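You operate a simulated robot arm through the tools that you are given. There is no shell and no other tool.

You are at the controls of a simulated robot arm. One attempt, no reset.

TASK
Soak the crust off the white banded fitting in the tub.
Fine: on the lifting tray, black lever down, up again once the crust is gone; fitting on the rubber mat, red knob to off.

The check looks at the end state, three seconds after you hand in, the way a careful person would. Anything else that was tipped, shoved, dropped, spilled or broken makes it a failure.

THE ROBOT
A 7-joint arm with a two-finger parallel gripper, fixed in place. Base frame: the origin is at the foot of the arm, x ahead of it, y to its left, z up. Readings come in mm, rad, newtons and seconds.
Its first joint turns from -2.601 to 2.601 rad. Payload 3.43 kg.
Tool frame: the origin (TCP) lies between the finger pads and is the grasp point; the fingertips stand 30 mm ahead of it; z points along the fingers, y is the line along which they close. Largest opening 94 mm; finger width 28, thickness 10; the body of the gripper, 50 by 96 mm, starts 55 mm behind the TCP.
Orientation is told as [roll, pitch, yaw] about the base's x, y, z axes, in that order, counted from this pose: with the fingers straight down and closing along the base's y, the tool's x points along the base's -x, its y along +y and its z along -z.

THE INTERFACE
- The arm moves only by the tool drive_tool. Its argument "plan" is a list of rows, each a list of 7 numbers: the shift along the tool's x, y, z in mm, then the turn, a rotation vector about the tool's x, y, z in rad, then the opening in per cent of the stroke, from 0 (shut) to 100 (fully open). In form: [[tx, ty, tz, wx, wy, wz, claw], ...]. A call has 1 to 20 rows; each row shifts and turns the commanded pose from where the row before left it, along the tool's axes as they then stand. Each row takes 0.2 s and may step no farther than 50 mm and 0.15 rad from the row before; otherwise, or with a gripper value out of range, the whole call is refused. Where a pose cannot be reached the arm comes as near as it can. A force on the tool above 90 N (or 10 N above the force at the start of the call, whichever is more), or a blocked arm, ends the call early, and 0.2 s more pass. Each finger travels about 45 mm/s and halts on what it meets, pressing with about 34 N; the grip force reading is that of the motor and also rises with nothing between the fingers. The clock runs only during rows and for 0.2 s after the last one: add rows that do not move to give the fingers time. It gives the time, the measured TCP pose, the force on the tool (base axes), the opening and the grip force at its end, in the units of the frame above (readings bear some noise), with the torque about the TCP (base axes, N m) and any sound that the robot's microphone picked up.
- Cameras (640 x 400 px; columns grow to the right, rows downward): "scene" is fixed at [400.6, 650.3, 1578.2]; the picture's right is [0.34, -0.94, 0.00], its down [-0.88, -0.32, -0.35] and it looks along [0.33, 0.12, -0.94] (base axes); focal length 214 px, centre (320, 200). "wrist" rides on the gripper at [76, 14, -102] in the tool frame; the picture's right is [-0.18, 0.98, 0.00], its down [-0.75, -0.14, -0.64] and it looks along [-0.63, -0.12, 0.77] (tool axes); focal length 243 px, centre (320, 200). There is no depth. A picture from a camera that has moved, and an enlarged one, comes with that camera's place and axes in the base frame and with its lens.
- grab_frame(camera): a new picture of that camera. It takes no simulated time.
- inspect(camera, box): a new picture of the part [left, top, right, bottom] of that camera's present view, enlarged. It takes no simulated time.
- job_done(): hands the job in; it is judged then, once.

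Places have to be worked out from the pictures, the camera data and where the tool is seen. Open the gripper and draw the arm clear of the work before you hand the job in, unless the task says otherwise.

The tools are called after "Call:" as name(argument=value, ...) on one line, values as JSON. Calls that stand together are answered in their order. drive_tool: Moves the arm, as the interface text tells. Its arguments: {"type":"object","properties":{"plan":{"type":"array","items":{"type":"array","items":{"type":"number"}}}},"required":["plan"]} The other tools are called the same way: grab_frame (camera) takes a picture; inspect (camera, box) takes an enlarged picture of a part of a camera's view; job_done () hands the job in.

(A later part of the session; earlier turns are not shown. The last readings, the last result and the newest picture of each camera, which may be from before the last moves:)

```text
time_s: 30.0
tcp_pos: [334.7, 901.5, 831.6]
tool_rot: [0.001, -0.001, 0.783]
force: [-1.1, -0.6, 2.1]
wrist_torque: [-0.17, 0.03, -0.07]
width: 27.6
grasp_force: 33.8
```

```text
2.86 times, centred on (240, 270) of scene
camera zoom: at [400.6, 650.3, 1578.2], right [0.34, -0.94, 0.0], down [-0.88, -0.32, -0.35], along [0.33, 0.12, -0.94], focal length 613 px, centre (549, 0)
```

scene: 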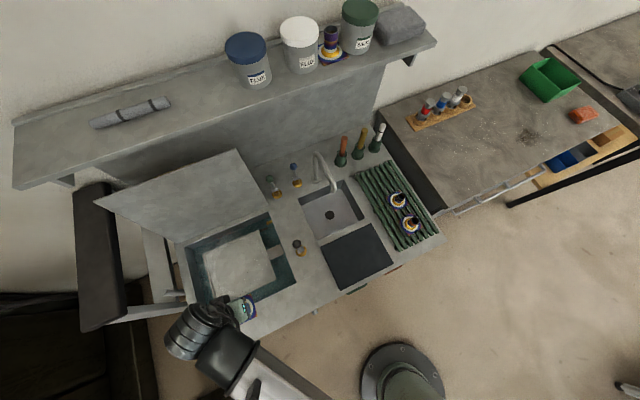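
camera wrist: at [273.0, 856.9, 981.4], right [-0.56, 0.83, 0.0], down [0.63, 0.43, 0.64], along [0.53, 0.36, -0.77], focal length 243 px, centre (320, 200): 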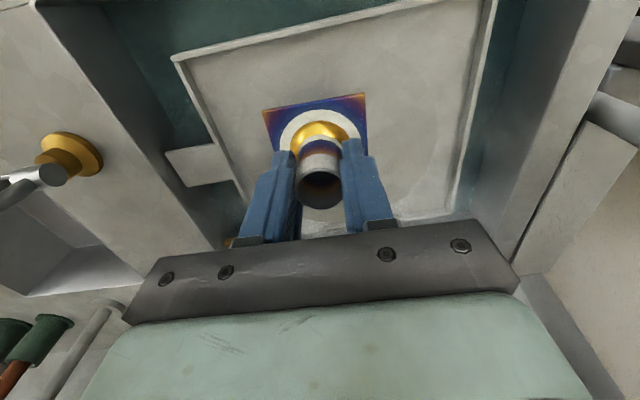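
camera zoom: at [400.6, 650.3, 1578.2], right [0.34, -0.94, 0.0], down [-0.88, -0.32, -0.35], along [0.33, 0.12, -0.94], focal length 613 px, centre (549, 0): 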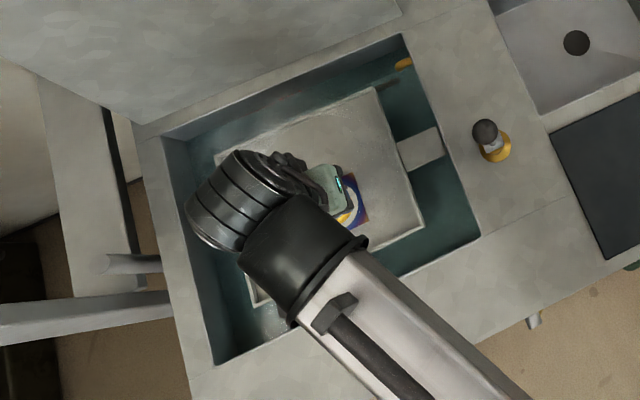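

The fitting is seated: the light, constant force and the lever ball's slight move toward the front show the tray and lever are coupled and swing toward −v. I release and retreat straight up.

Call:
drive_tool(plan=[[0, 0, 0, 0, 0, 0, 35], [0, 0, 0, 0, 0, 0, 45], [0, 0, 0, 0, 0, 0, 60], [0, 0, 0, 0, 0, 0, 60], [0, 0, 0, 0, 0, 0, 60], [0, 0, -10, 0, 0, 0, 60], [0, 0, -20, 0, 0, 0, 60], [0, 0, -30, 0, 0, 0, 60], [0, 0, -30, 0, 0, 0, 60], [0, 0, -30, 0, 0, 0, 60], [0, 0, 0, 0, 0, 0, 60]])

Call:
grab_frame(camera="wrist")

Call:
inspect(camera="wrist", box=[230, 40, 410, 200])

```text
time_s: 32.4
tcp_pos: [333.0, 902.5, 950.8]
tool_rot: [0.001, -0.001, 0.783]
force: [0.2, -0.2, -0.5]
wrist_torque: [-0.01, -0.02, -0.02]
width: 56.7
grasp_force: 0.1
```

```text
taken
camera wrist: at [272.1, 857.2, 1052.6], right [-0.56, 0.83, 0.0], down [0.63, 0.43, 0.64], along [0.53, 0.36, -0.77], focal length 243 px, centre (320, 200)
```

wrist: 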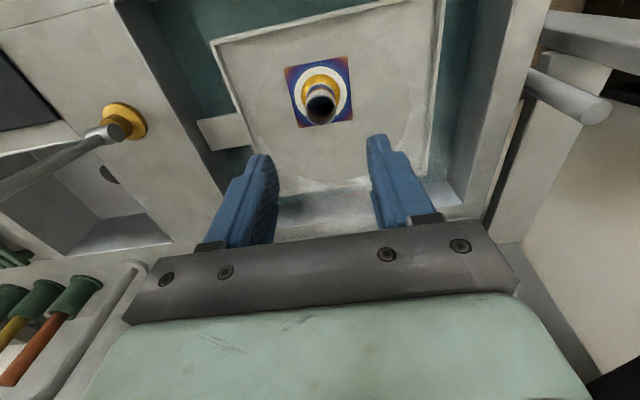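

```text
2.50 times, centred on (320, 120) of wrist
camera zoom: at [272.1, 857.2, 1052.6], right [-0.56, 0.83, 0.0], down [0.63, 0.43, 0.64], along [0.53, 0.36, -0.77], focal length 606 px, centre (320, 400)
```

zoom: 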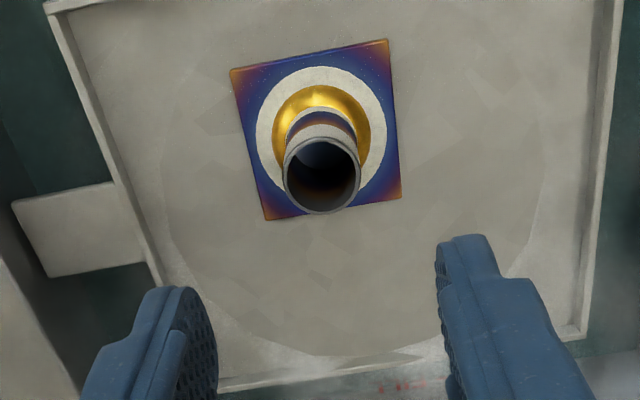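

The fitting stands upright on the tray by itself. I rise to z ≈ 1030, well over the lever ball, and check the lever in the scene view before gripping it.

Call:
drive_tool(plan=[[0, 0, -40, 0, 0, 0, 60], [0, 0, -40, 0, 0, 0, 80], [2, -40, 0, 0, 0, 0, 100], [2, -40, 0, 0, 0, 0, 100], [0, 0, 0, 0, 0, 0, 100]])

Call:
inspect(camera="scene", box=[260, 200, 340, 270])

Call:
grab_frame(camera="wrist")

```text
time_s: 33.6
tcp_pos: [387.8, 842.6, 1030.8]
tool_rot: [0.001, 0.0, 0.784]
force: [-0.1, -0.7, -0.2]
wrist_torque: [-0.01, 0.04, 0.01]
width: 94.3
grasp_force: 0.0
```

```text
5.71 times, centred on (300, 235) of scene
camera zoom: at [400.6, 650.3, 1578.2], right [0.34, -0.94, 0.0], down [-0.88, -0.32, -0.35], along [0.33, 0.12, -0.94], focal length 1226 px, centre (434, 0)
```

zoom: 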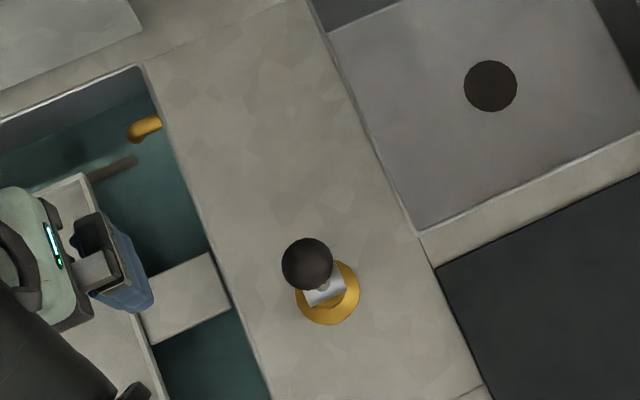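

```text
taken
camera wrist: at [326.0, 797.8, 1132.0], right [-0.56, 0.83, 0.0], down [0.63, 0.43, 0.64], along [0.53, 0.36, -0.77], focal length 243 px, centre (320, 200)
```

wrist: 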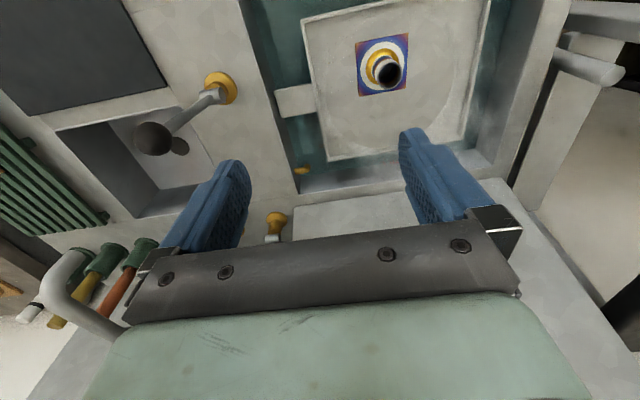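

The lever ball now sits near u = −195, v = 851, z = 962, leaning about 4° to the front. I move above it with the fingers open.

Call:
drive_tool(plan=[[6, -42, 0, 0, 0, 0, 100], [6, -42, 0, 0, 0, 0, 100], [6.5, -42.3, 0, 0, 0, 0, 100], [0, 0, 15, 0, 0, 0, 100], [0, 0, 0, 0, 0, 0, 100]])

Call:
grab_frame(camera="wrist")

Call:
inspect(camera="scene", box=[260, 200, 340, 270])

```text
time_s: 34.8
tcp_pos: [465.0, 740.8, 1014.6]
tool_rot: [0.001, -0.001, 0.784]
force: [-0.2, -0.9, 0.3]
wrist_torque: [-0.01, 0.0, -0.01]
width: 93.8
grasp_force: 0.1
```

```text
taken
camera wrist: at [401.9, 695.0, 1116.5], right [-0.56, 0.83, 0.0], down [0.63, 0.43, 0.64], along [0.53, 0.36, -0.77], focal length 243 px, centre (320, 200)
```

wrist: 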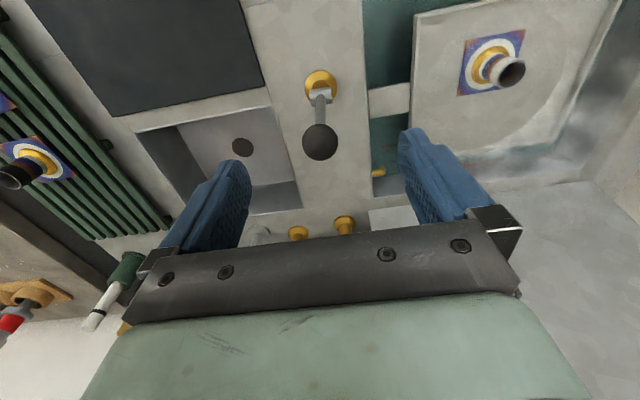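

```text
5.71 times, centred on (300, 235) of scene
camera zoom: at [400.6, 650.3, 1578.2], right [0.34, -0.94, 0.0], down [-0.88, -0.32, -0.35], along [0.33, 0.12, -0.94], focal length 1226 px, centre (434, 0)
```

zoom: 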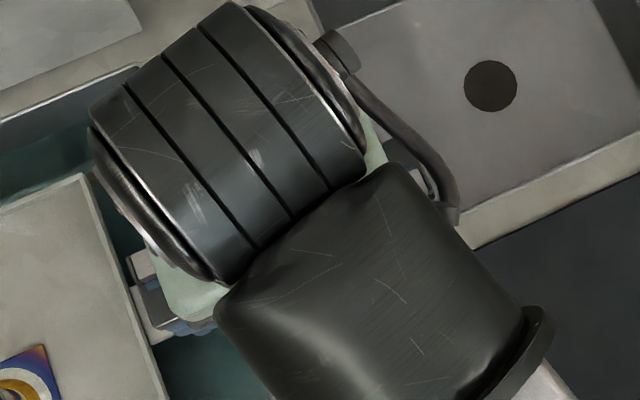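

The ball is centred between the fingers at about u = −193, v = 852. I descend to its centre height and close on it.

Call:
drive_tool(plan=[[0, -1, 20, 0, 0, 0, 100], [0, -0.5, 20, 0, 0, 0, 100], [0, 0, 13, 0, 0, 0, 100], [0, 0, 0, 0, 0, 0, 60], [0, 0, 0, 0, 0, 0, 30], [0, 0, 0, 0, 0, 0, 0], [0, 0, 0, 0, 0, 0, 0], [0, 0, 0, 0, 0, 0, 0], [0, 0, 0, 0, 0, 0, 0], [0, 0, 0, 0, 0, 0, 0]])

Call:
grab_frame(camera="wrist")

```text
time_s: 37.0
tcp_pos: [464.2, 742.1, 962.4]
tool_rot: [0.008, -0.003, 0.787]
force: [-19.8, 18.8, -0.1]
wrist_torque: [0.24, -0.26, 0.11]
width: 25.7
grasp_force: 45.1
```

```text
taken
camera wrist: at [403.0, 695.3, 1064.3], right [-0.57, 0.82, 0.01], down [0.63, 0.43, 0.64], along [0.53, 0.37, -0.77], focal length 243 px, centre (320, 200)
```

wrist: 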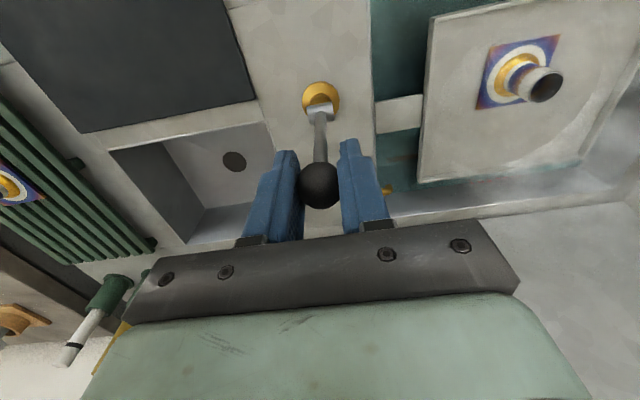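

The ball is gripped (25.7 mm), with a 27 N side load saying I am about 3 mm too far toward +u. I correct that and begin the forward arc about the pivot in small steps.

Call:
drive_tool(plan=[[0, 3, 0, 0, 0, 0, 0], [12.5, 0, 1.2, 0, 0, 0, 0], [13.3, 0, 2.5, 0, 0, 0, 0], [0, 0, 0, 0, 0, 0, 0]])

Call:
grab_frame(camera="wrist")

```text
time_s: 38.0
tcp_pos: [446.7, 722.3, 958.7]
tool_rot: [0.0, -0.003, 0.782]
force: [5.8, 11.2, -3.4]
wrist_torque: [0.96, -0.97, -0.03]
width: 25.4
grasp_force: 45.0
```

```text
taken
camera wrist: at [384.6, 678.0, 1060.5], right [-0.56, 0.83, 0.0], down [0.63, 0.43, 0.64], along [0.53, 0.36, -0.76], focal length 243 px, centre (320, 200)
```

wrist: 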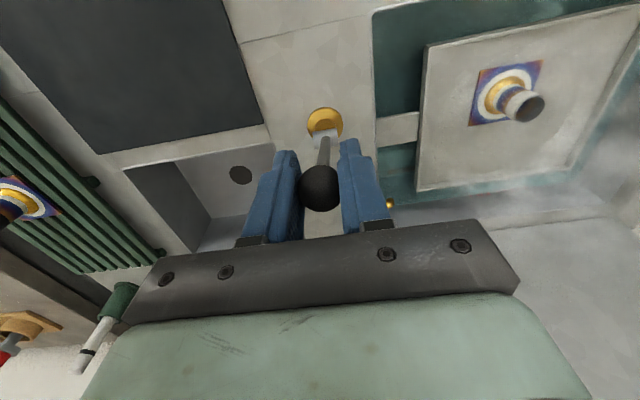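

The lever follows with only about 12 N of resistance. I continue the arc to about 32°.

Call:
drive_tool(plan=[[12.2, 0, 3.8, 0, 0, 0, 0], [12.4, 0, 5.3, 0, 0, 0, 0], [11.9, 0, 6.5, 0, 0, 0, 0], [0, 0, 0, 0, 0, 0, 0]])

Call:
grab_frame(camera="wrist")

```text
time_s: 39.0
tcp_pos: [419.2, 696.4, 941.7]
tool_rot: [0.001, -0.002, 0.783]
force: [12.1, 5.8, -5.2]
wrist_torque: [0.89, -0.87, 0.03]
width: 25.4
grasp_force: 44.9
```

```text
taken
camera wrist: at [358.2, 651.3, 1043.8], right [-0.56, 0.83, 0.0], down [0.63, 0.43, 0.64], along [0.53, 0.36, -0.77], focal length 243 px, centre (320, 200)
```

wrist: 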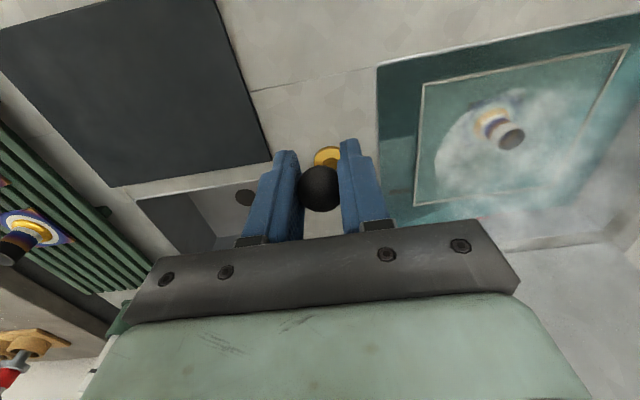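

The tray is dipping under the water as the lever comes forward. I continue the arc to about 50°.

Call:
drive_tool(plan=[[11, 0, 8, 0, 0, 0, 0], [10, 0, 9, 0, 0, 0, 0], [9.1, 0, 10, 0, 0, 0, 0], [0, 0, 0, 0, 0, 0, 0]])

Call:
grab_frame(camera="wrist")

```text
time_s: 40.0
tcp_pos: [399.7, 675.4, 914.9]
tool_rot: [0.001, -0.004, 0.78]
force: [23.1, -2.8, 0.3]
wrist_torque: [1.0, -0.9, -0.08]
width: 25.5
grasp_force: 44.7
```

```text
taken
camera wrist: at [337.1, 630.8, 1017.6], right [-0.56, 0.83, 0.0], down [0.63, 0.43, 0.64], along [0.53, 0.36, -0.76], focal length 243 px, centre (320, 200)
```

wrist: 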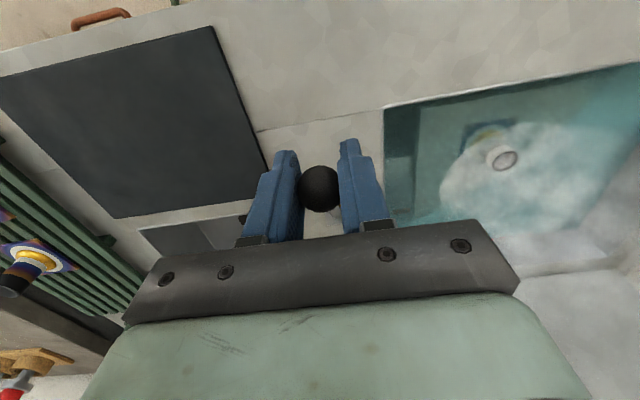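

The fitting is nearly submerged and the lever is at about 50°, still moving freely. A small side load builds toward +u, so I ease 2 mm that way and continue.

Call:
drive_tool(plan=[[8, -1, 10.1, 0, 0, 0, 0], [6.9, -1, 11.6, 0, 0, 0, 0], [0, 0, 0, 0, 0, 0, 0]])

Call:
grab_frame(camera="wrist")

```text
time_s: 40.8
tcp_pos: [389.3, 665.8, 892.8]
tool_rot: [0.006, -0.004, 0.784]
force: [14.4, 15.2, 0.6]
wrist_torque: [0.96, -0.98, 0.02]
width: 25.6
grasp_force: 45.4
```

```text
taken
camera wrist: at [327.3, 619.9, 995.2], right [-0.56, 0.83, 0.01], down [0.63, 0.43, 0.65], along [0.53, 0.37, -0.76], focal length 243 px, centre (320, 200)
```

wrist: 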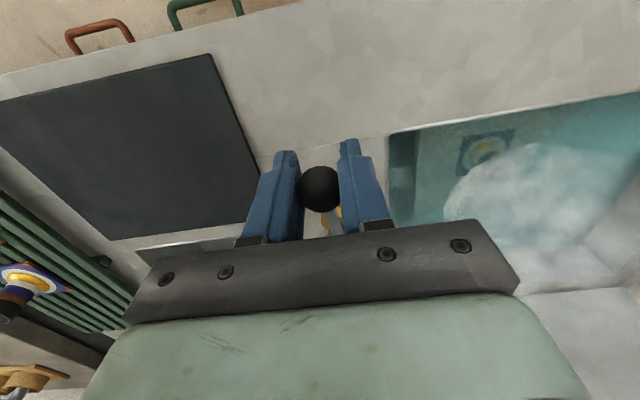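

The fitting is now fully under water and the lever is at about 62°. I keep following the arc in small steps to find the end of travel.

Call:
drive_tool(plan=[[5.5, 0, 12, 0, 0, 0, 0], [4, 0, 12.7, 0, 0, 0, 0], [0, 0, 0, 0, 0, 0, 0]])

Call:
grab_frame(camera="wrist")

```text
time_s: 41.6
tcp_pos: [382.6, 659.1, 871.2]
tool_rot: [0.002, -0.007, 0.782]
force: [16.1, 18.7, 3.6]
wrist_torque: [0.97, -0.94, -0.04]
width: 25.4
grasp_force: 44.8
```

```text
taken
camera wrist: at [320.6, 613.4, 971.2], right [-0.56, 0.83, 0.01], down [0.63, 0.43, 0.65], along [0.53, 0.37, -0.76], focal length 243 px, centre (320, 200)
```

wrist: 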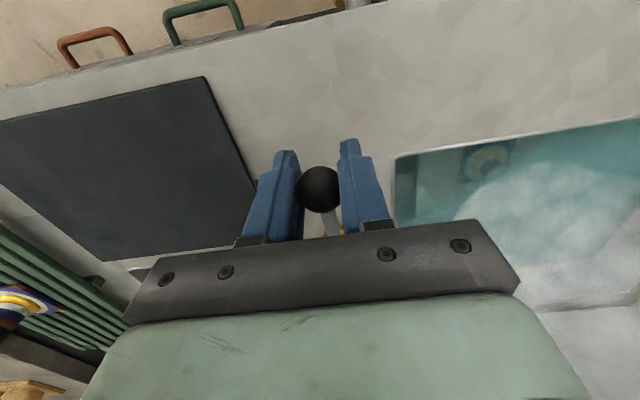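

The lever is at about 73° and still moving, with some outward pull. I trim the radius and take further small steps.

Call:
drive_tool(plan=[[0.5, 0, 9, 0, 0, 0, 0], [0.5, 0, 9, 0, 0, 0, 0], [0, 0, 0, 0, 0, 0, 0]])

Call:
grab_frame(camera="wrist")

```text
time_s: 42.4
tcp_pos: [382.4, 658.2, 853.2]
tool_rot: [0.003, -0.01, 0.785]
force: [23.1, 26.6, 37.7]
wrist_torque: [-0.35, 0.29, -0.08]
width: 25.5
grasp_force: 44.9
```

```text
taken
camera wrist: at [320.5, 613.3, 953.8], right [-0.56, 0.83, 0.01], down [0.63, 0.43, 0.65], along [0.53, 0.37, -0.76], focal length 243 px, centre (320, 200)
```

wrist: 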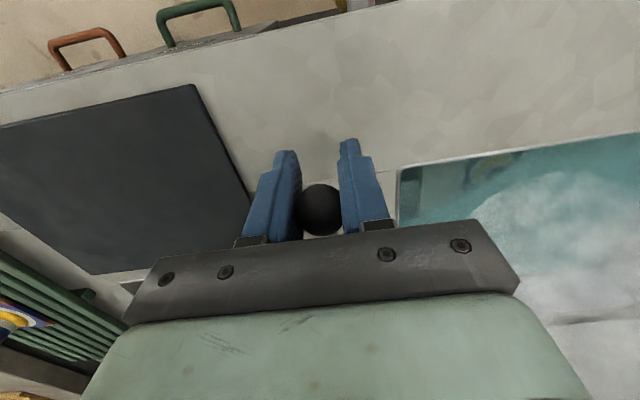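

The vertical force rose to 38 N and the ball slid up a little between the pads, so the lever has reached its lower stop at about 74°. I back off slightly to relieve the load and check the tub in the scene view.

Call:
drive_tool(plan=[[-1, 0, -6, 0, 0, 0, 0], [-1, 0, -4, 0, 0, 0, 0], [0, 0, 0, 0, 0, 0, 0]])

Call:
inspect(camera="scene", box=[170, 200, 310, 340])

Call:
inspect(camera="wrist", box=[390, 100, 640, 300])

```text
time_s: 43.2
tcp_pos: [384.2, 659.4, 859.3]
tool_rot: [0.003, -0.003, 0.782]
force: [23.6, 25.9, -28.6]
wrist_torque: [-1.17, 1.13, 0.01]
width: 25.9
grasp_force: 44.8
```

```text
2.86 times, centred on (240, 270) of scene
camera zoom: at [400.6, 650.3, 1578.2], right [0.34, -0.94, 0.0], down [-0.88, -0.32, -0.35], along [0.33, 0.12, -0.94], focal length 613 px, centre (549, 0)
```

zoom: 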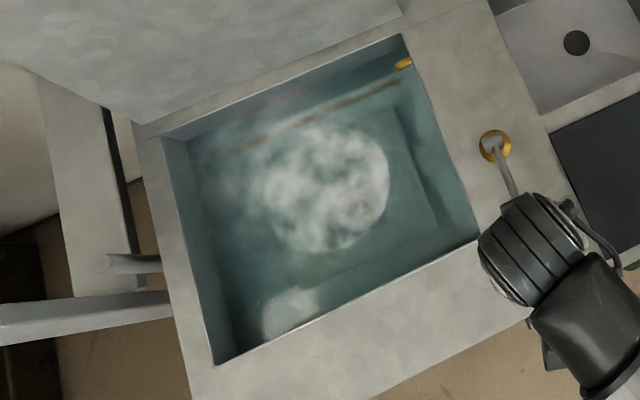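

```text
2.00 times, centred on (515, 200) of wrist
camera zoom: at [321.8, 614.8, 961.6], right [-0.56, 0.83, 0.0], down [0.63, 0.43, 0.64], along [0.53, 0.37, -0.76], focal length 485 px, centre (-70, 200)
```

zoom: 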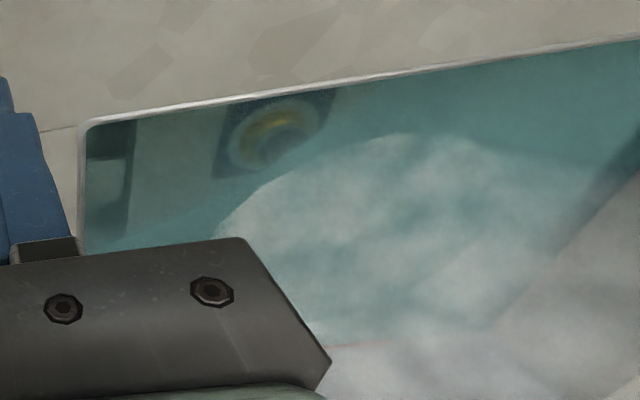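

The lever needs force to rise, so the tray's weight holds it down and it is safe to let go. I ease the sideways load and open the gripper.

Call:
drive_tool(plan=[[-3, 0, 2, 0, 0, 0, 0], [0, 0, 0, 0, 0, 0, 40], [0, 0, 0, 0, 0, 0, 60], [0, 0, 0, 0, 0, 0, 80], [0, 0, 0, 0, 0, 0, 80]])

Call:
grab_frame(camera="wrist")

Call:
inspect(camera="scene", box=[170, 200, 310, 340])

```text
time_s: 44.4
tcp_pos: [384.3, 658.5, 861.1]
tool_rot: [0.002, -0.003, 0.784]
force: [0.9, 0.1, 0.1]
wrist_torque: [0.02, -0.04, 0.04]
width: 75.2
grasp_force: 0.1
```

```text
taken
camera wrist: at [322.0, 614.9, 962.0], right [-0.56, 0.83, 0.0], down [0.63, 0.43, 0.64], along [0.53, 0.36, -0.77], focal length 243 px, centre (320, 200)
```

wrist: 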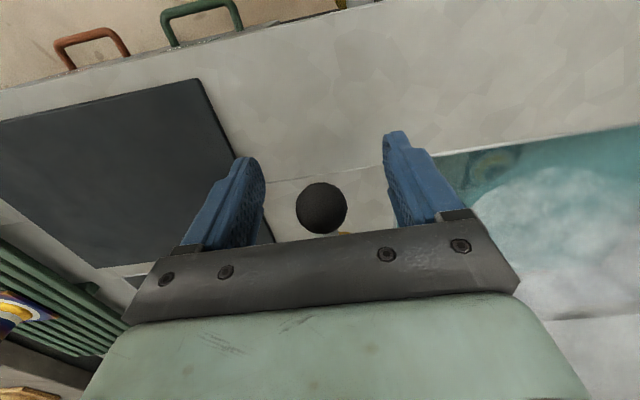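

```text
2.86 times, centred on (240, 270) of scene
camera zoom: at [400.6, 650.3, 1578.2], right [0.34, -0.94, 0.0], down [-0.88, -0.32, -0.35], along [0.33, 0.12, -0.94], focal length 613 px, centre (549, 0)
```

zoom: 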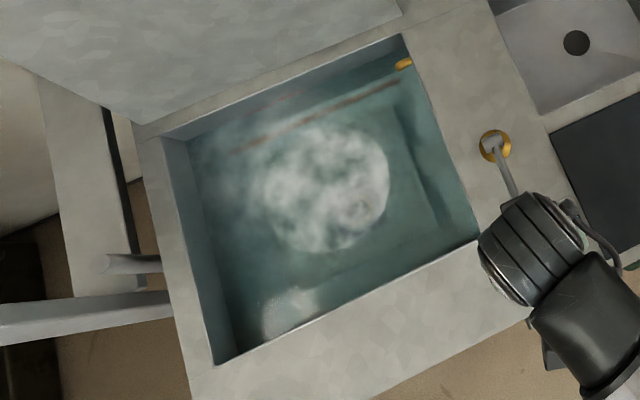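

The lever stays down unaided and the fitting is soaking. I rise and shift to look into the tub from the front, where steam is less in the way.

Call:
drive_tool(plan=[[0, 0, -40, 0, 0, 0, 80], [0, 0, -45, 0, 0, 0, 80], [12, 40, -10, 0, 0, 0, 80], [12, 40, 0, 0, 0, 0, 80], [12, 40, 0, 0, 0, 0, 80], [0, 0, 0, 0, 0, 0, 80]])

Call:
grab_frame(camera="wrist")

Call:
inspect(camera="wrist", box=[270, 100, 400, 220])

Call:
inspect(camera="scene", box=[210, 220, 290, 290])

```text
time_s: 45.8
tcp_pos: [271.3, 716.7, 954.5]
tool_rot: [0.002, 0.0, 0.784]
force: [0.1, 0.6, 0.6]
wrist_torque: [0.0, 0.01, -0.01]
width: 75.2
grasp_force: 0.0
```

```text
taken
camera wrist: at [208.8, 672.3, 1056.9], right [-0.56, 0.83, 0.0], down [0.63, 0.43, 0.64], along [0.53, 0.36, -0.77], focal length 243 px, centre (320, 200)
```

wrist: 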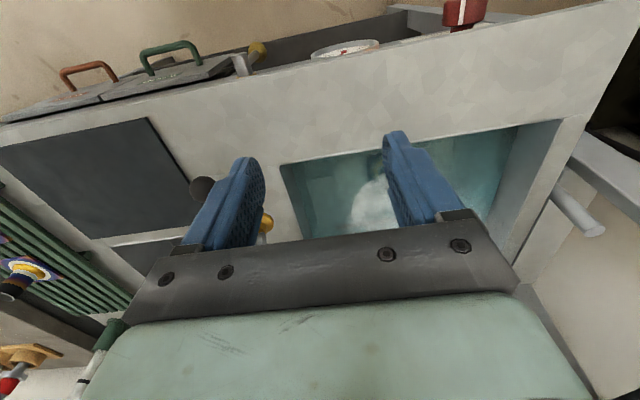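

```text
3.33 times, centred on (335, 160) of wrist
camera zoom: at [208.8, 672.3, 1056.9], right [-0.56, 0.83, 0.0], down [0.63, 0.43, 0.64], along [0.53, 0.36, -0.77], focal length 809 px, centre (270, 333)
```

zoom: 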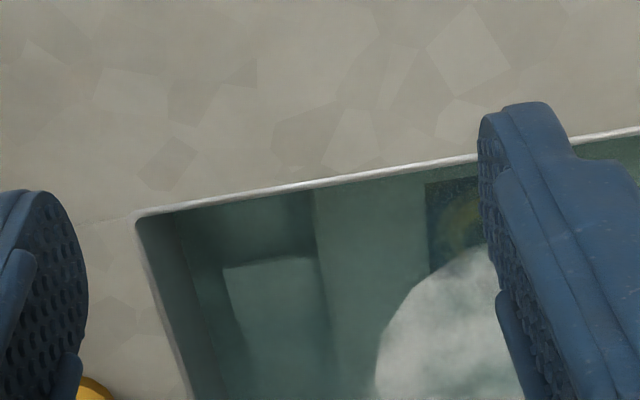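

```text
5.71 times, centred on (250, 255) of scene
camera zoom: at [400.6, 650.3, 1578.2], right [0.34, -0.94, 0.0], down [-0.88, -0.32, -0.35], along [0.33, 0.12, -0.94], focal length 1226 px, centre (720, -114)
```

zoom: 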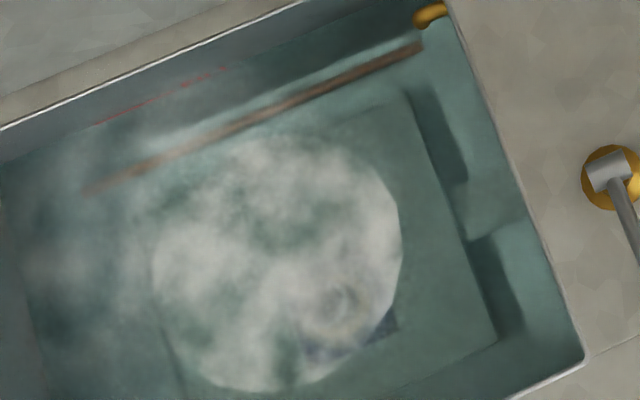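

The finger hides the fitting from here. I shift so it falls between the fingers, which also gives it more soak time.

Call:
drive_tool(plan=[[-20, 38, -10, 0, 0, 0, 100], [-20, 38, -10, 0, 0, 0, 100], [0, 0, -10, 0, 0, 0, 100], [0, 0, 0, 0, 0, 0, 100]])

Call:
grab_frame(camera="wrist")

Call:
inspect(camera="wrist", box=[240, 60, 400, 200])

```text
time_s: 46.8
tcp_pos: [248.2, 801.0, 985.2]
tool_rot: [0.001, -0.001, 0.783]
force: [0.0, -0.3, -0.2]
wrist_torque: [0.04, 0.0, -0.01]
width: 94.1
grasp_force: 0.1
```

```text
taken
camera wrist: at [185.6, 756.6, 1087.3], right [-0.56, 0.83, 0.0], down [0.63, 0.43, 0.64], along [0.53, 0.36, -0.77], focal length 243 px, centre (320, 200)
```

wrist: 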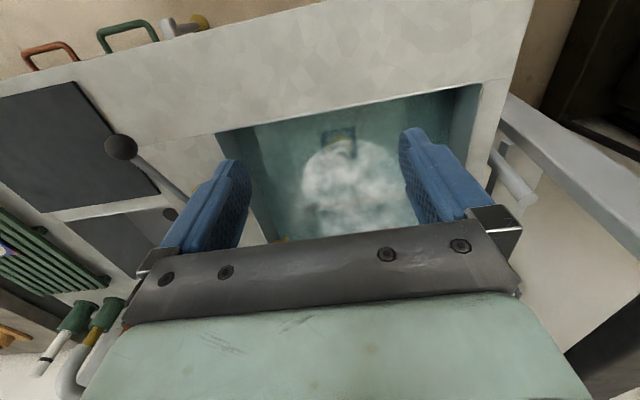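

```text
2.86 times, centred on (320, 130) of wrist
camera zoom: at [185.6, 756.6, 1087.3], right [-0.56, 0.83, 0.0], down [0.63, 0.43, 0.64], along [0.53, 0.36, -0.77], focal length 693 px, centre (320, 400)
```

zoom: 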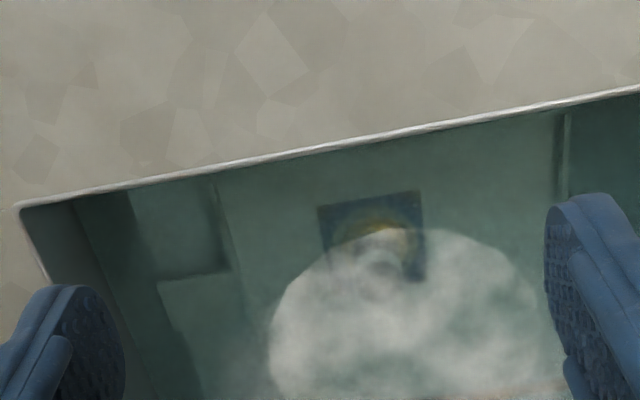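

The front of the flange is visible through the water and the pale ring already looks fainter. I wait a few seconds and compare.

Call:
drive_tool(plan=[[0, 0, 0, 0, 0, 0, 100], [0, 0, 0, 0, 0, 0, 100], [0, 0, 0, 0, 0, 0, 100], [0, 0, 0, 0, 0, 0, 100], [0, 0, 0, 0, 0, 0, 100], [0, 0, 0, 0, 0, 0, 100], [0, 0, 0, 0, 0, 0, 100], [0, 0, 0, 0, 0, 0, 100], [0, 0, 0, 0, 0, 0, 100], [0, 0, 0, 0, 0, 0, 100]])

Call:
inspect(camera="wrist", box=[300, 110, 380, 180])

Call:
inspect(camera="scene", box=[210, 220, 290, 290])

```text
time_s: 49.0
tcp_pos: [248.4, 802.0, 986.1]
tool_rot: [0.001, -0.002, 0.783]
force: [1.2, 0.4, -0.2]
wrist_torque: [0.03, 0.01, 0.0]
width: 93.7
grasp_force: 0.1
```

```text
5.71 times, centred on (340, 145) of wrist
camera zoom: at [185.8, 756.6, 1087.1], right [-0.56, 0.83, 0.0], down [0.63, 0.43, 0.64], along [0.53, 0.36, -0.77], focal length 1386 px, centre (206, 514)
```

zoom: 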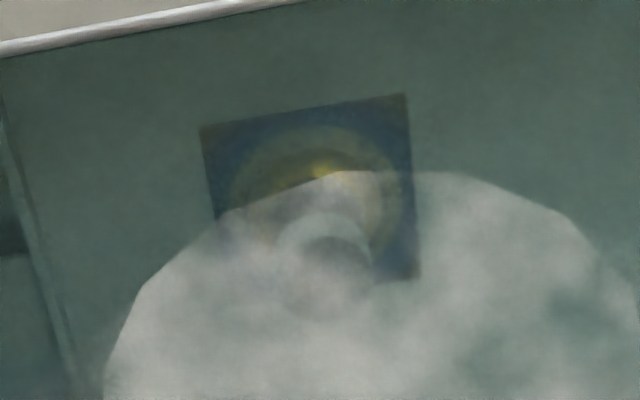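

```text
5.71 times, centred on (250, 255) of scene
camera zoom: at [400.6, 650.3, 1578.2], right [0.34, -0.94, 0.0], down [-0.88, -0.32, -0.35], along [0.33, 0.12, -0.94], focal length 1226 px, centre (720, -114)
```

zoom: 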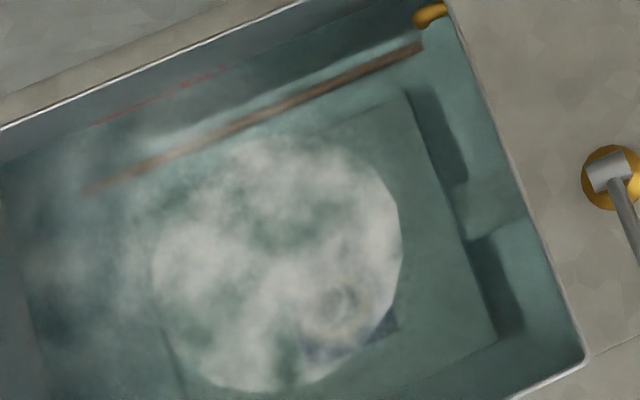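

The ring is now a faint yellowish haze and still fading. I wait another four seconds.

Call:
drive_tool(plan=[[0, 0, 0, 0, 0, 0, 100], [0, 0, 0, 0, 0, 0, 100], [0, 0, 0, 0, 0, 0, 100], [0, 0, 0, 0, 0, 0, 100], [0, 0, 0, 0, 0, 0, 100], [0, 0, 0, 0, 0, 0, 100], [0, 0, 0, 0, 0, 0, 100], [0, 0, 0, 0, 0, 0, 100], [0, 0, 0, 0, 0, 0, 100], [0, 0, 0, 0, 0, 0, 100], [0, 0, 0, 0, 0, 0, 100], [0, 0, 0, 0, 0, 0, 100], [0, 0, 0, 0, 0, 0, 100], [0, 0, 0, 0, 0, 0, 100], [0, 0, 0, 0, 0, 0, 100], [0, 0, 0, 0, 0, 0, 100], [0, 0, 0, 0, 0, 0, 100], [0, 0, 0, 0, 0, 0, 100], [0, 0, 0, 0, 0, 0, 100], [0, 0, 0, 0, 0, 0, 100]])

Call:
inspect(camera="wrist", box=[300, 110, 380, 180])

```text
time_s: 53.2
tcp_pos: [247.7, 801.8, 984.4]
tool_rot: [0.001, -0.002, 0.785]
force: [-0.2, 0.0, -0.1]
wrist_torque: [0.01, 0.02, -0.02]
width: 94.0
grasp_force: 0.1
```

```text
5.71 times, centred on (340, 145) of wrist
camera zoom: at [185.8, 756.6, 1087.1], right [-0.56, 0.83, 0.0], down [0.63, 0.43, 0.64], along [0.53, 0.36, -0.77], focal length 1386 px, centre (206, 514)
```

zoom: 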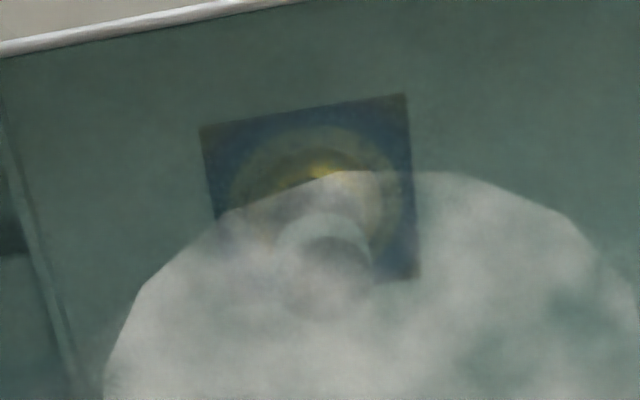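

The fading is slow and the surface cloud covers half the flange. Looking from lower down should bring the whole flange out from under the cloud, so I descend to z ≈ 870 above the front slab.

Call:
drive_tool(plan=[[0, 0, 28, 0, 0, 0, 100], [0, 0, 28, 0, 0, 0, 100], [0, 0, 28, 0, 0, 0, 100], [0, 0, 28, 0, 0, 0, 100], [0, 0, 0, 0, 0, 0, 100], [0, 0, 0, 0, 0, 0, 100], [0, 0, 0, 0, 0, 0, 100], [0, 0, 0, 0, 0, 0, 100]])

Call:
grab_frame(camera="wrist")

Call:
inspect(camera="wrist", box=[270, 130, 390, 230])

```text
time_s: 55.0
tcp_pos: [247.7, 802.1, 874.7]
tool_rot: [0.0, -0.003, 0.783]
force: [0.3, 0.2, -0.1]
wrist_torque: [0.0, -0.03, 0.03]
width: 94.0
grasp_force: 0.1
```

```text
taken
camera wrist: at [185.6, 756.8, 976.5], right [-0.56, 0.83, 0.0], down [0.63, 0.43, 0.64], along [0.53, 0.36, -0.77], focal length 243 px, centre (320, 200)
```

wrist: 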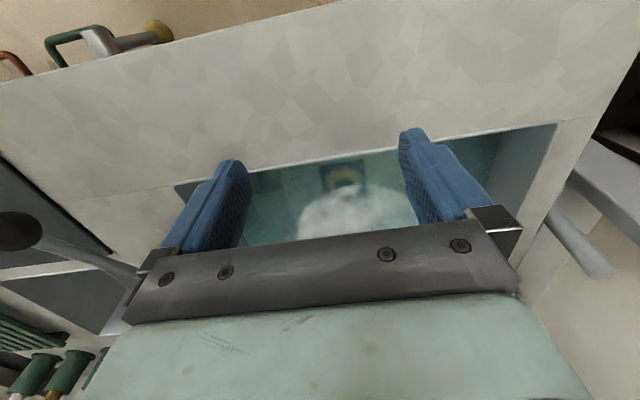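

```text
4.00 times, centred on (330, 180) of wrist
camera zoom: at [185.6, 756.8, 976.5], right [-0.56, 0.83, 0.0], down [0.63, 0.43, 0.64], along [0.53, 0.36, -0.77], focal length 970 px, centre (280, 280)
```

zoom: 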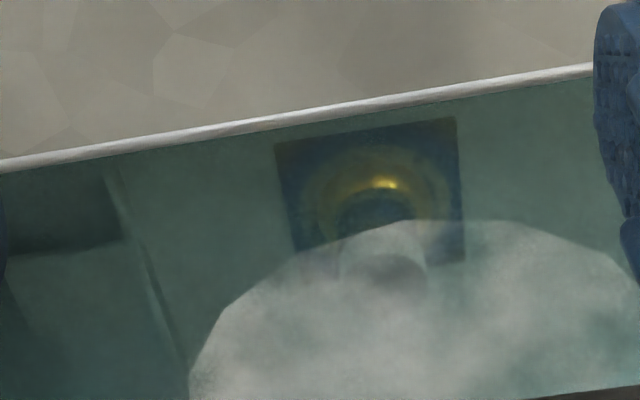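

From here most of the flange shows: the gold is bright and only a faint haze remains where the ring was. I keep soaking and compare again.

Call:
drive_tool(plan=[[0, 0, 0, 0, 0, 0, 100], [0, 0, 0, 0, 0, 0, 100], [0, 0, 0, 0, 0, 0, 100], [0, 0, 0, 0, 0, 0, 100], [0, 0, 0, 0, 0, 0, 100], [0, 0, 0, 0, 0, 0, 100], [0, 0, 0, 0, 0, 0, 100], [0, 0, 0, 0, 0, 0, 100], [0, 0, 0, 0, 0, 0, 100], [0, 0, 0, 0, 0, 0, 100], [0, 0, 0, 0, 0, 0, 100], [0, 0, 0, 0, 0, 0, 100], [0, 0, 0, 0, 0, 0, 100], [0, 0, 0, 0, 0, 0, 100], [0, 0, 0, 0, 0, 0, 100]])

Call:
inspect(camera="wrist", box=[270, 130, 390, 230])

```text
time_s: 58.2
tcp_pos: [247.0, 800.6, 874.4]
tool_rot: [0.002, -0.001, 0.784]
force: [0.9, 0.2, 0.0]
wrist_torque: [0.06, -0.03, 0.03]
width: 94.1
grasp_force: 0.1
```

```text
4.00 times, centred on (330, 180) of wrist
camera zoom: at [185.6, 756.8, 976.5], right [-0.56, 0.83, 0.0], down [0.63, 0.43, 0.64], along [0.53, 0.36, -0.77], focal length 970 px, centre (280, 280)
```

zoom: 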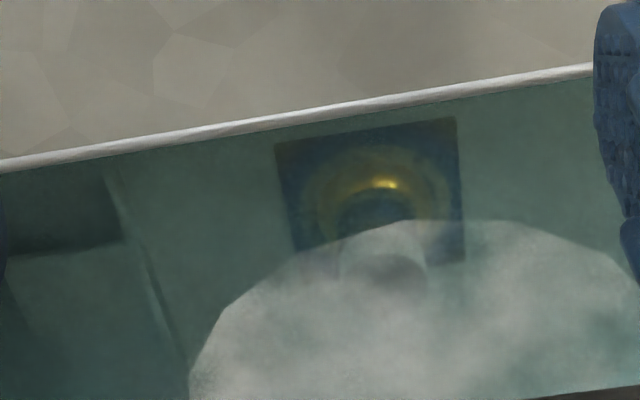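

The change over three seconds is small and a weak ring is still discernible. I wait longer.

Call:
drive_tool(plan=[[0, 0, 0, 0, 0, 0, 100], [0, 0, 0, 0, 0, 0, 100], [0, 0, 0, 0, 0, 0, 100], [0, 0, 0, 0, 0, 0, 100], [0, 0, 0, 0, 0, 0, 100], [0, 0, 0, 0, 0, 0, 100], [0, 0, 0, 0, 0, 0, 100], [0, 0, 0, 0, 0, 0, 100], [0, 0, 0, 0, 0, 0, 100], [0, 0, 0, 0, 0, 0, 100], [0, 0, 0, 0, 0, 0, 100], [0, 0, 0, 0, 0, 0, 100], [0, 0, 0, 0, 0, 0, 100], [0, 0, 0, 0, 0, 0, 100], [0, 0, 0, 0, 0, 0, 100], [0, 0, 0, 0, 0, 0, 100], [0, 0, 0, 0, 0, 0, 100], [0, 0, 0, 0, 0, 0, 100], [0, 0, 0, 0, 0, 0, 100], [0, 0, 0, 0, 0, 0, 100]])

Call:
inspect(camera="wrist", box=[310, 155, 370, 205])

```text
time_s: 62.4
tcp_pos: [248.1, 801.9, 875.0]
tool_rot: [0.001, -0.002, 0.785]
force: [0.8, 0.4, -0.3]
wrist_torque: [0.01, 0.0, -0.02]
width: 94.3
grasp_force: 0.1
```

```text
8.00 times, centred on (340, 180) of wrist
camera zoom: at [185.6, 756.8, 976.5], right [-0.56, 0.83, 0.0], down [0.63, 0.43, 0.64], along [0.53, 0.36, -0.77], focal length 1941 px, centre (160, 360)
```

zoom: 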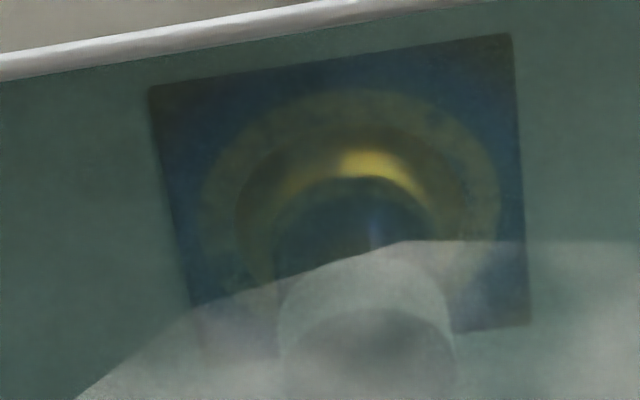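

At 8× the ring is still there as a mottled olive band, so the crust is not fully gone. I keep soaking and recheck with the same zoom.

Call:
drive_tool(plan=[[0, 0, 0, 0, 0, 0, 100], [0, 0, 0, 0, 0, 0, 100], [0, 0, 0, 0, 0, 0, 100], [0, 0, 0, 0, 0, 0, 100], [0, 0, 0, 0, 0, 0, 100], [0, 0, 0, 0, 0, 0, 100], [0, 0, 0, 0, 0, 0, 100], [0, 0, 0, 0, 0, 0, 100], [0, 0, 0, 0, 0, 0, 100], [0, 0, 0, 0, 0, 0, 100], [0, 0, 0, 0, 0, 0, 100], [0, 0, 0, 0, 0, 0, 100], [0, 0, 0, 0, 0, 0, 100], [0, 0, 0, 0, 0, 0, 100], [0, 0, 0, 0, 0, 0, 100], [0, 0, 0, 0, 0, 0, 100], [0, 0, 0, 0, 0, 0, 100], [0, 0, 0, 0, 0, 0, 100], [0, 0, 0, 0, 0, 0, 100], [0, 0, 0, 0, 0, 0, 100]])

Call:
inspect(camera="wrist", box=[310, 155, 370, 205])

```text
time_s: 66.6
tcp_pos: [247.8, 801.2, 875.2]
tool_rot: [0.002, -0.003, 0.784]
force: [-0.2, 0.0, 0.0]
wrist_torque: [0.01, -0.01, -0.03]
width: 94.2
grasp_force: 0.2
```

```text
8.00 times, centred on (340, 180) of wrist
camera zoom: at [185.6, 756.8, 976.5], right [-0.56, 0.83, 0.0], down [0.63, 0.43, 0.64], along [0.53, 0.36, -0.77], focal length 1941 px, centre (160, 360)
```

zoom: 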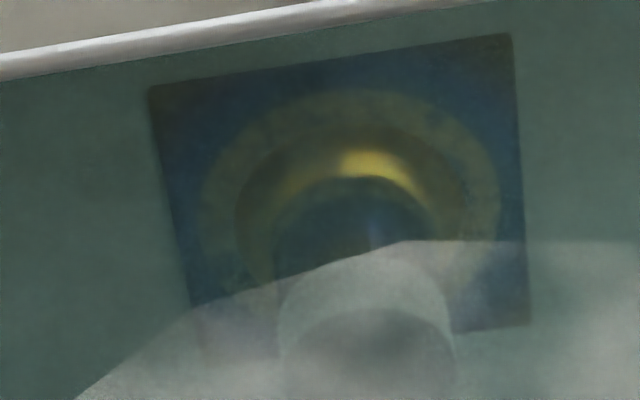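

The band is fading slowly but is still visible. I let it soak for another twelve seconds before looking again.

Call:
drive_tool(plan=[[0, 0, 0, 0, 0, 0, 100], [0, 0, 0, 0, 0, 0, 100], [0, 0, 0, 0, 0, 0, 100], [0, 0, 0, 0, 0, 0, 100], [0, 0, 0, 0, 0, 0, 100], [0, 0, 0, 0, 0, 0, 100], [0, 0, 0, 0, 0, 0, 100], [0, 0, 0, 0, 0, 0, 100], [0, 0, 0, 0, 0, 0, 100], [0, 0, 0, 0, 0, 0, 100], [0, 0, 0, 0, 0, 0, 100], [0, 0, 0, 0, 0, 0, 100], [0, 0, 0, 0, 0, 0, 100], [0, 0, 0, 0, 0, 0, 100], [0, 0, 0, 0, 0, 0, 100], [0, 0, 0, 0, 0, 0, 100], [0, 0, 0, 0, 0, 0, 100], [0, 0, 0, 0, 0, 0, 100], [0, 0, 0, 0, 0, 0, 100], [0, 0, 0, 0, 0, 0, 100]])

Call:
drive_tool(plan=[[0, 0, 0, 0, 0, 0, 100], [0, 0, 0, 0, 0, 0, 100], [0, 0, 0, 0, 0, 0, 100], [0, 0, 0, 0, 0, 0, 100], [0, 0, 0, 0, 0, 0, 100], [0, 0, 0, 0, 0, 0, 100], [0, 0, 0, 0, 0, 0, 100], [0, 0, 0, 0, 0, 0, 100], [0, 0, 0, 0, 0, 0, 100], [0, 0, 0, 0, 0, 0, 100], [0, 0, 0, 0, 0, 0, 100], [0, 0, 0, 0, 0, 0, 100], [0, 0, 0, 0, 0, 0, 100], [0, 0, 0, 0, 0, 0, 100], [0, 0, 0, 0, 0, 0, 100], [0, 0, 0, 0, 0, 0, 100], [0, 0, 0, 0, 0, 0, 100], [0, 0, 0, 0, 0, 0, 100], [0, 0, 0, 0, 0, 0, 100], [0, 0, 0, 0, 0, 0, 100]])

Call:
drive_tool(plan=[[0, 0, 0, 0, 0, 0, 100], [0, 0, 0, 0, 0, 0, 100], [0, 0, 0, 0, 0, 0, 100], [0, 0, 0, 0, 0, 0, 100], [0, 0, 0, 0, 0, 0, 100], [0, 0, 0, 0, 0, 0, 100], [0, 0, 0, 0, 0, 0, 100], [0, 0, 0, 0, 0, 0, 100], [0, 0, 0, 0, 0, 0, 100], [0, 0, 0, 0, 0, 0, 100], [0, 0, 0, 0, 0, 0, 100], [0, 0, 0, 0, 0, 0, 100], [0, 0, 0, 0, 0, 0, 100], [0, 0, 0, 0, 0, 0, 100], [0, 0, 0, 0, 0, 0, 100], [0, 0, 0, 0, 0, 0, 100], [0, 0, 0, 0, 0, 0, 100], [0, 0, 0, 0, 0, 0, 100], [0, 0, 0, 0, 0, 0, 100], [0, 0, 0, 0, 0, 0, 100]])

Call:
inspect(camera="wrist", box=[310, 155, 370, 205])

```text
time_s: 70.8
tcp_pos: [247.4, 801.4, 875.1]
tool_rot: [0.001, -0.001, 0.784]
force: [0.2, 0.6, 0.1]
wrist_torque: [-0.01, -0.03, 0.02]
width: 94.1
grasp_force: 0.0
```

```text
time_s: 75.0
tcp_pos: [247.2, 802.3, 875.7]
tool_rot: [0.003, 0.0, 0.783]
force: [0.7, 0.2, -0.2]
wrist_torque: [0.0, -0.01, 0.03]
width: 94.2
grasp_force: 0.1
```

```text
time_s: 79.2
tcp_pos: [248.5, 802.0, 874.6]
tool_rot: [0.001, -0.002, 0.783]
force: [-1.3, -0.3, -0.5]
wrist_torque: [0.03, 0.02, -0.02]
width: 93.9
grasp_force: 0.1
```

```text
8.00 times, centred on (340, 180) of wrist
camera zoom: at [185.6, 756.8, 976.5], right [-0.56, 0.83, 0.0], down [0.63, 0.43, 0.64], along [0.53, 0.36, -0.77], focal length 1941 px, centre (160, 360)
```

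zoom: 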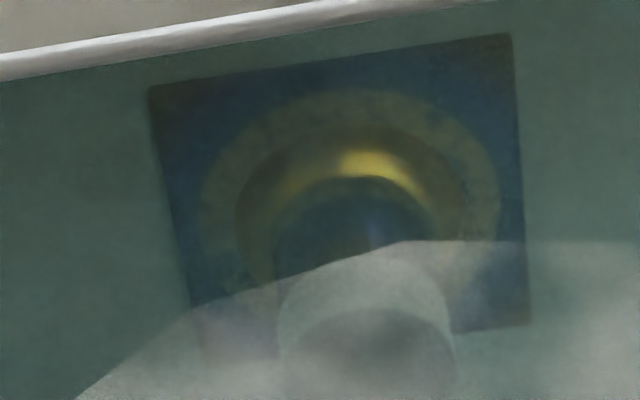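

The band looks the same as 12 s ago. It may now be only the bare tinted metal seen through green water, or the last of the crust. I allow a bit more time and compare from a slightly different angle.

Call:
drive_tool(plan=[[0, 0, 0, 0, 0, 0, 100], [0, 0, 0, 0, 0, 0, 100], [0, 0, 0, 0, 0, 0, 100], [0, 0, 0, 0, 0, 0, 100], [0, 0, 0, 0, 0, 0, 100], [0, 0, 0, 0, 0, 0, 100], [0, 0, 0, 0, 0, 0, 100], [0, 0, 0, 0, 0, 0, 100], [0, 0, 0, 0, 0, 0, 100], [0, 0, 0, 0, 0, 0, 100], [0, 0, 0, 0, 0, 0, 100], [0, 0, 0, 0, 0, 0, 100], [0, 0, 0, 0, 0, 0, 100], [0, 0, 0, 0, 0, 0, 100], [0, 0, 0, 0, 0, 0, 100], [0, 0, 0, 0, 0, 0, 100], [0, 0, 0, 0, 0, 0, 100], [0, 0, 0, 0, 0, 0, 100], [0, 0, 0, 0, 0, 0, 100], [0, 0, 0, 0, 0, 0, 100]])

Call:
drive_tool(plan=[[0, 0, 0, 0, 0, 0, 100], [0, 0, 0, 0, 0, 0, 100], [0, 0, 0, 0, 0, 0, 100], [0, 0, 0, 0, 0, 0, 100], [0, 0, 0, 0, 0, 0, 100], [0, 0, 0, 0, 0, 0, 100], [0, 0, 0, 0, 0, 0, 100], [0, 0, 0, 0, 0, 0, 100], [0, 0, 0, 0, 0, 0, 100], [0, 0, 0, 0, 0, 0, 100], [0, 0, 0, 0, 0, 0, 100], [0, 0, 0, 0, 0, 0, 100], [0, 0, 0, 0, 0, 0, 100], [0, 0, 0, 0, 0, 0, 100], [0, 0, 0, 0, 0, 0, 100], [0, 0, 0, 0, 0, 0, 100], [0, 0, 0, 0, 0, 0, 100], [0, 0, 0, 0, 0, 0, 100], [0, 0, 0, 0, 0, 0, 100], [0, 0, 0, 0, 0, 0, 100]])

Call:
inspect(camera="wrist", box=[310, 155, 370, 205])

Call:
inspect(camera="scene", box=[230, 250, 270, 280])

```text
time_s: 83.4
tcp_pos: [248.0, 803.0, 874.4]
tool_rot: [0.0, -0.002, 0.785]
force: [0.2, -0.2, 0.4]
wrist_torque: [0.03, -0.02, 0.0]
width: 93.8
grasp_force: 0.1
```

```text
time_s: 87.6
tcp_pos: [248.3, 801.3, 874.0]
tool_rot: [0.002, -0.002, 0.784]
force: [0.3, -0.2, 0.3]
wrist_torque: [0.02, 0.04, 0.05]
width: 94.2
grasp_force: 0.0
```

```text
8.00 times, centred on (340, 180) of wrist
camera zoom: at [185.6, 756.8, 976.5], right [-0.56, 0.83, 0.0], down [0.63, 0.43, 0.64], along [0.53, 0.36, -0.77], focal length 1941 px, centre (160, 360)
```

zoom: 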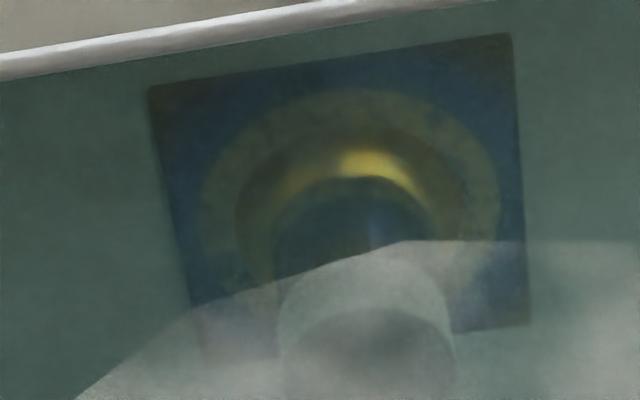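

```text
13.33 times, centred on (250, 265) of scene
camera zoom: at [400.6, 650.3, 1578.2], right [0.34, -0.94, 0.0], down [-0.88, -0.32, -0.35], along [0.33, 0.12, -0.94], focal length 2860 px, centre (1253, -667)
```

zoom: 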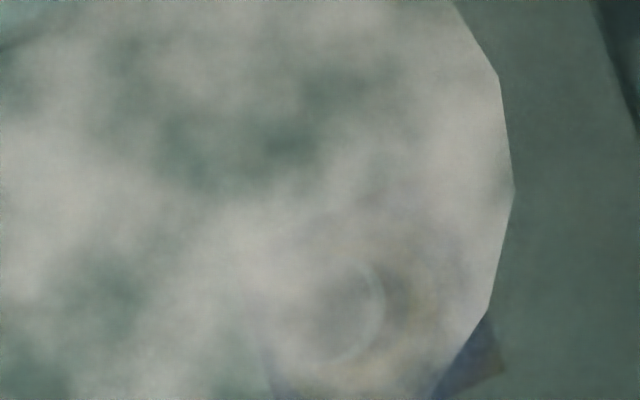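

The view has been steady since about t = 66 s, and the white collar at the pipe foot is no longer visible. What remains looks like straw temper colour. I raise the tray to check it in clear air, first moving above the lever ball.

Call:
drive_tool(plan=[[0, 0, -30, 0, 0, 0, 100], [0, 0, -40, 0, 0, 0, 100], [0, 0, -20, 0, 0, 0, 100], [1, -39, 0, 0, 0, 0, 100], [1, -39, 0, 0, 0, 0, 100], [1, -39, 0, 0, 0, 0, 100], [1, -39, 0, 0, 0, 0, 100], [1, -39, 0, 0, 0, 0, 100], [0, 0, 20, 0, 0, 0, 100], [0, 0, 0, 0, 0, 0, 100]])

Call:
grab_frame(camera="wrist")

```text
time_s: 89.8
tcp_pos: [382.4, 661.7, 942.0]
tool_rot: [0.003, -0.004, 0.783]
force: [-0.7, 0.1, -0.1]
wrist_torque: [-0.02, 0.05, -0.03]
width: 93.8
grasp_force: 0.0
```

```text
taken
camera wrist: at [320.1, 616.2, 1044.4], right [-0.56, 0.83, 0.0], down [0.63, 0.43, 0.64], along [0.53, 0.36, -0.77], focal length 243 px, centre (320, 200)
```

wrist: 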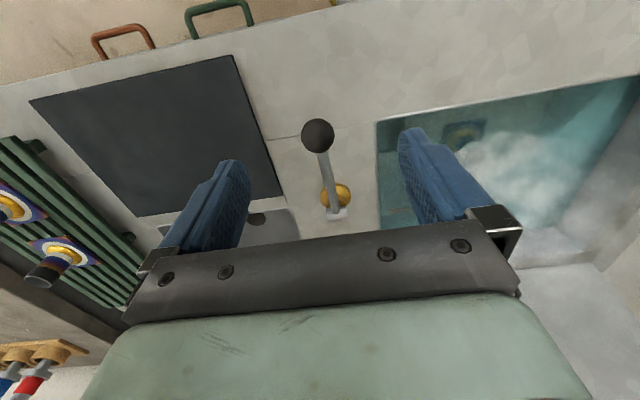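

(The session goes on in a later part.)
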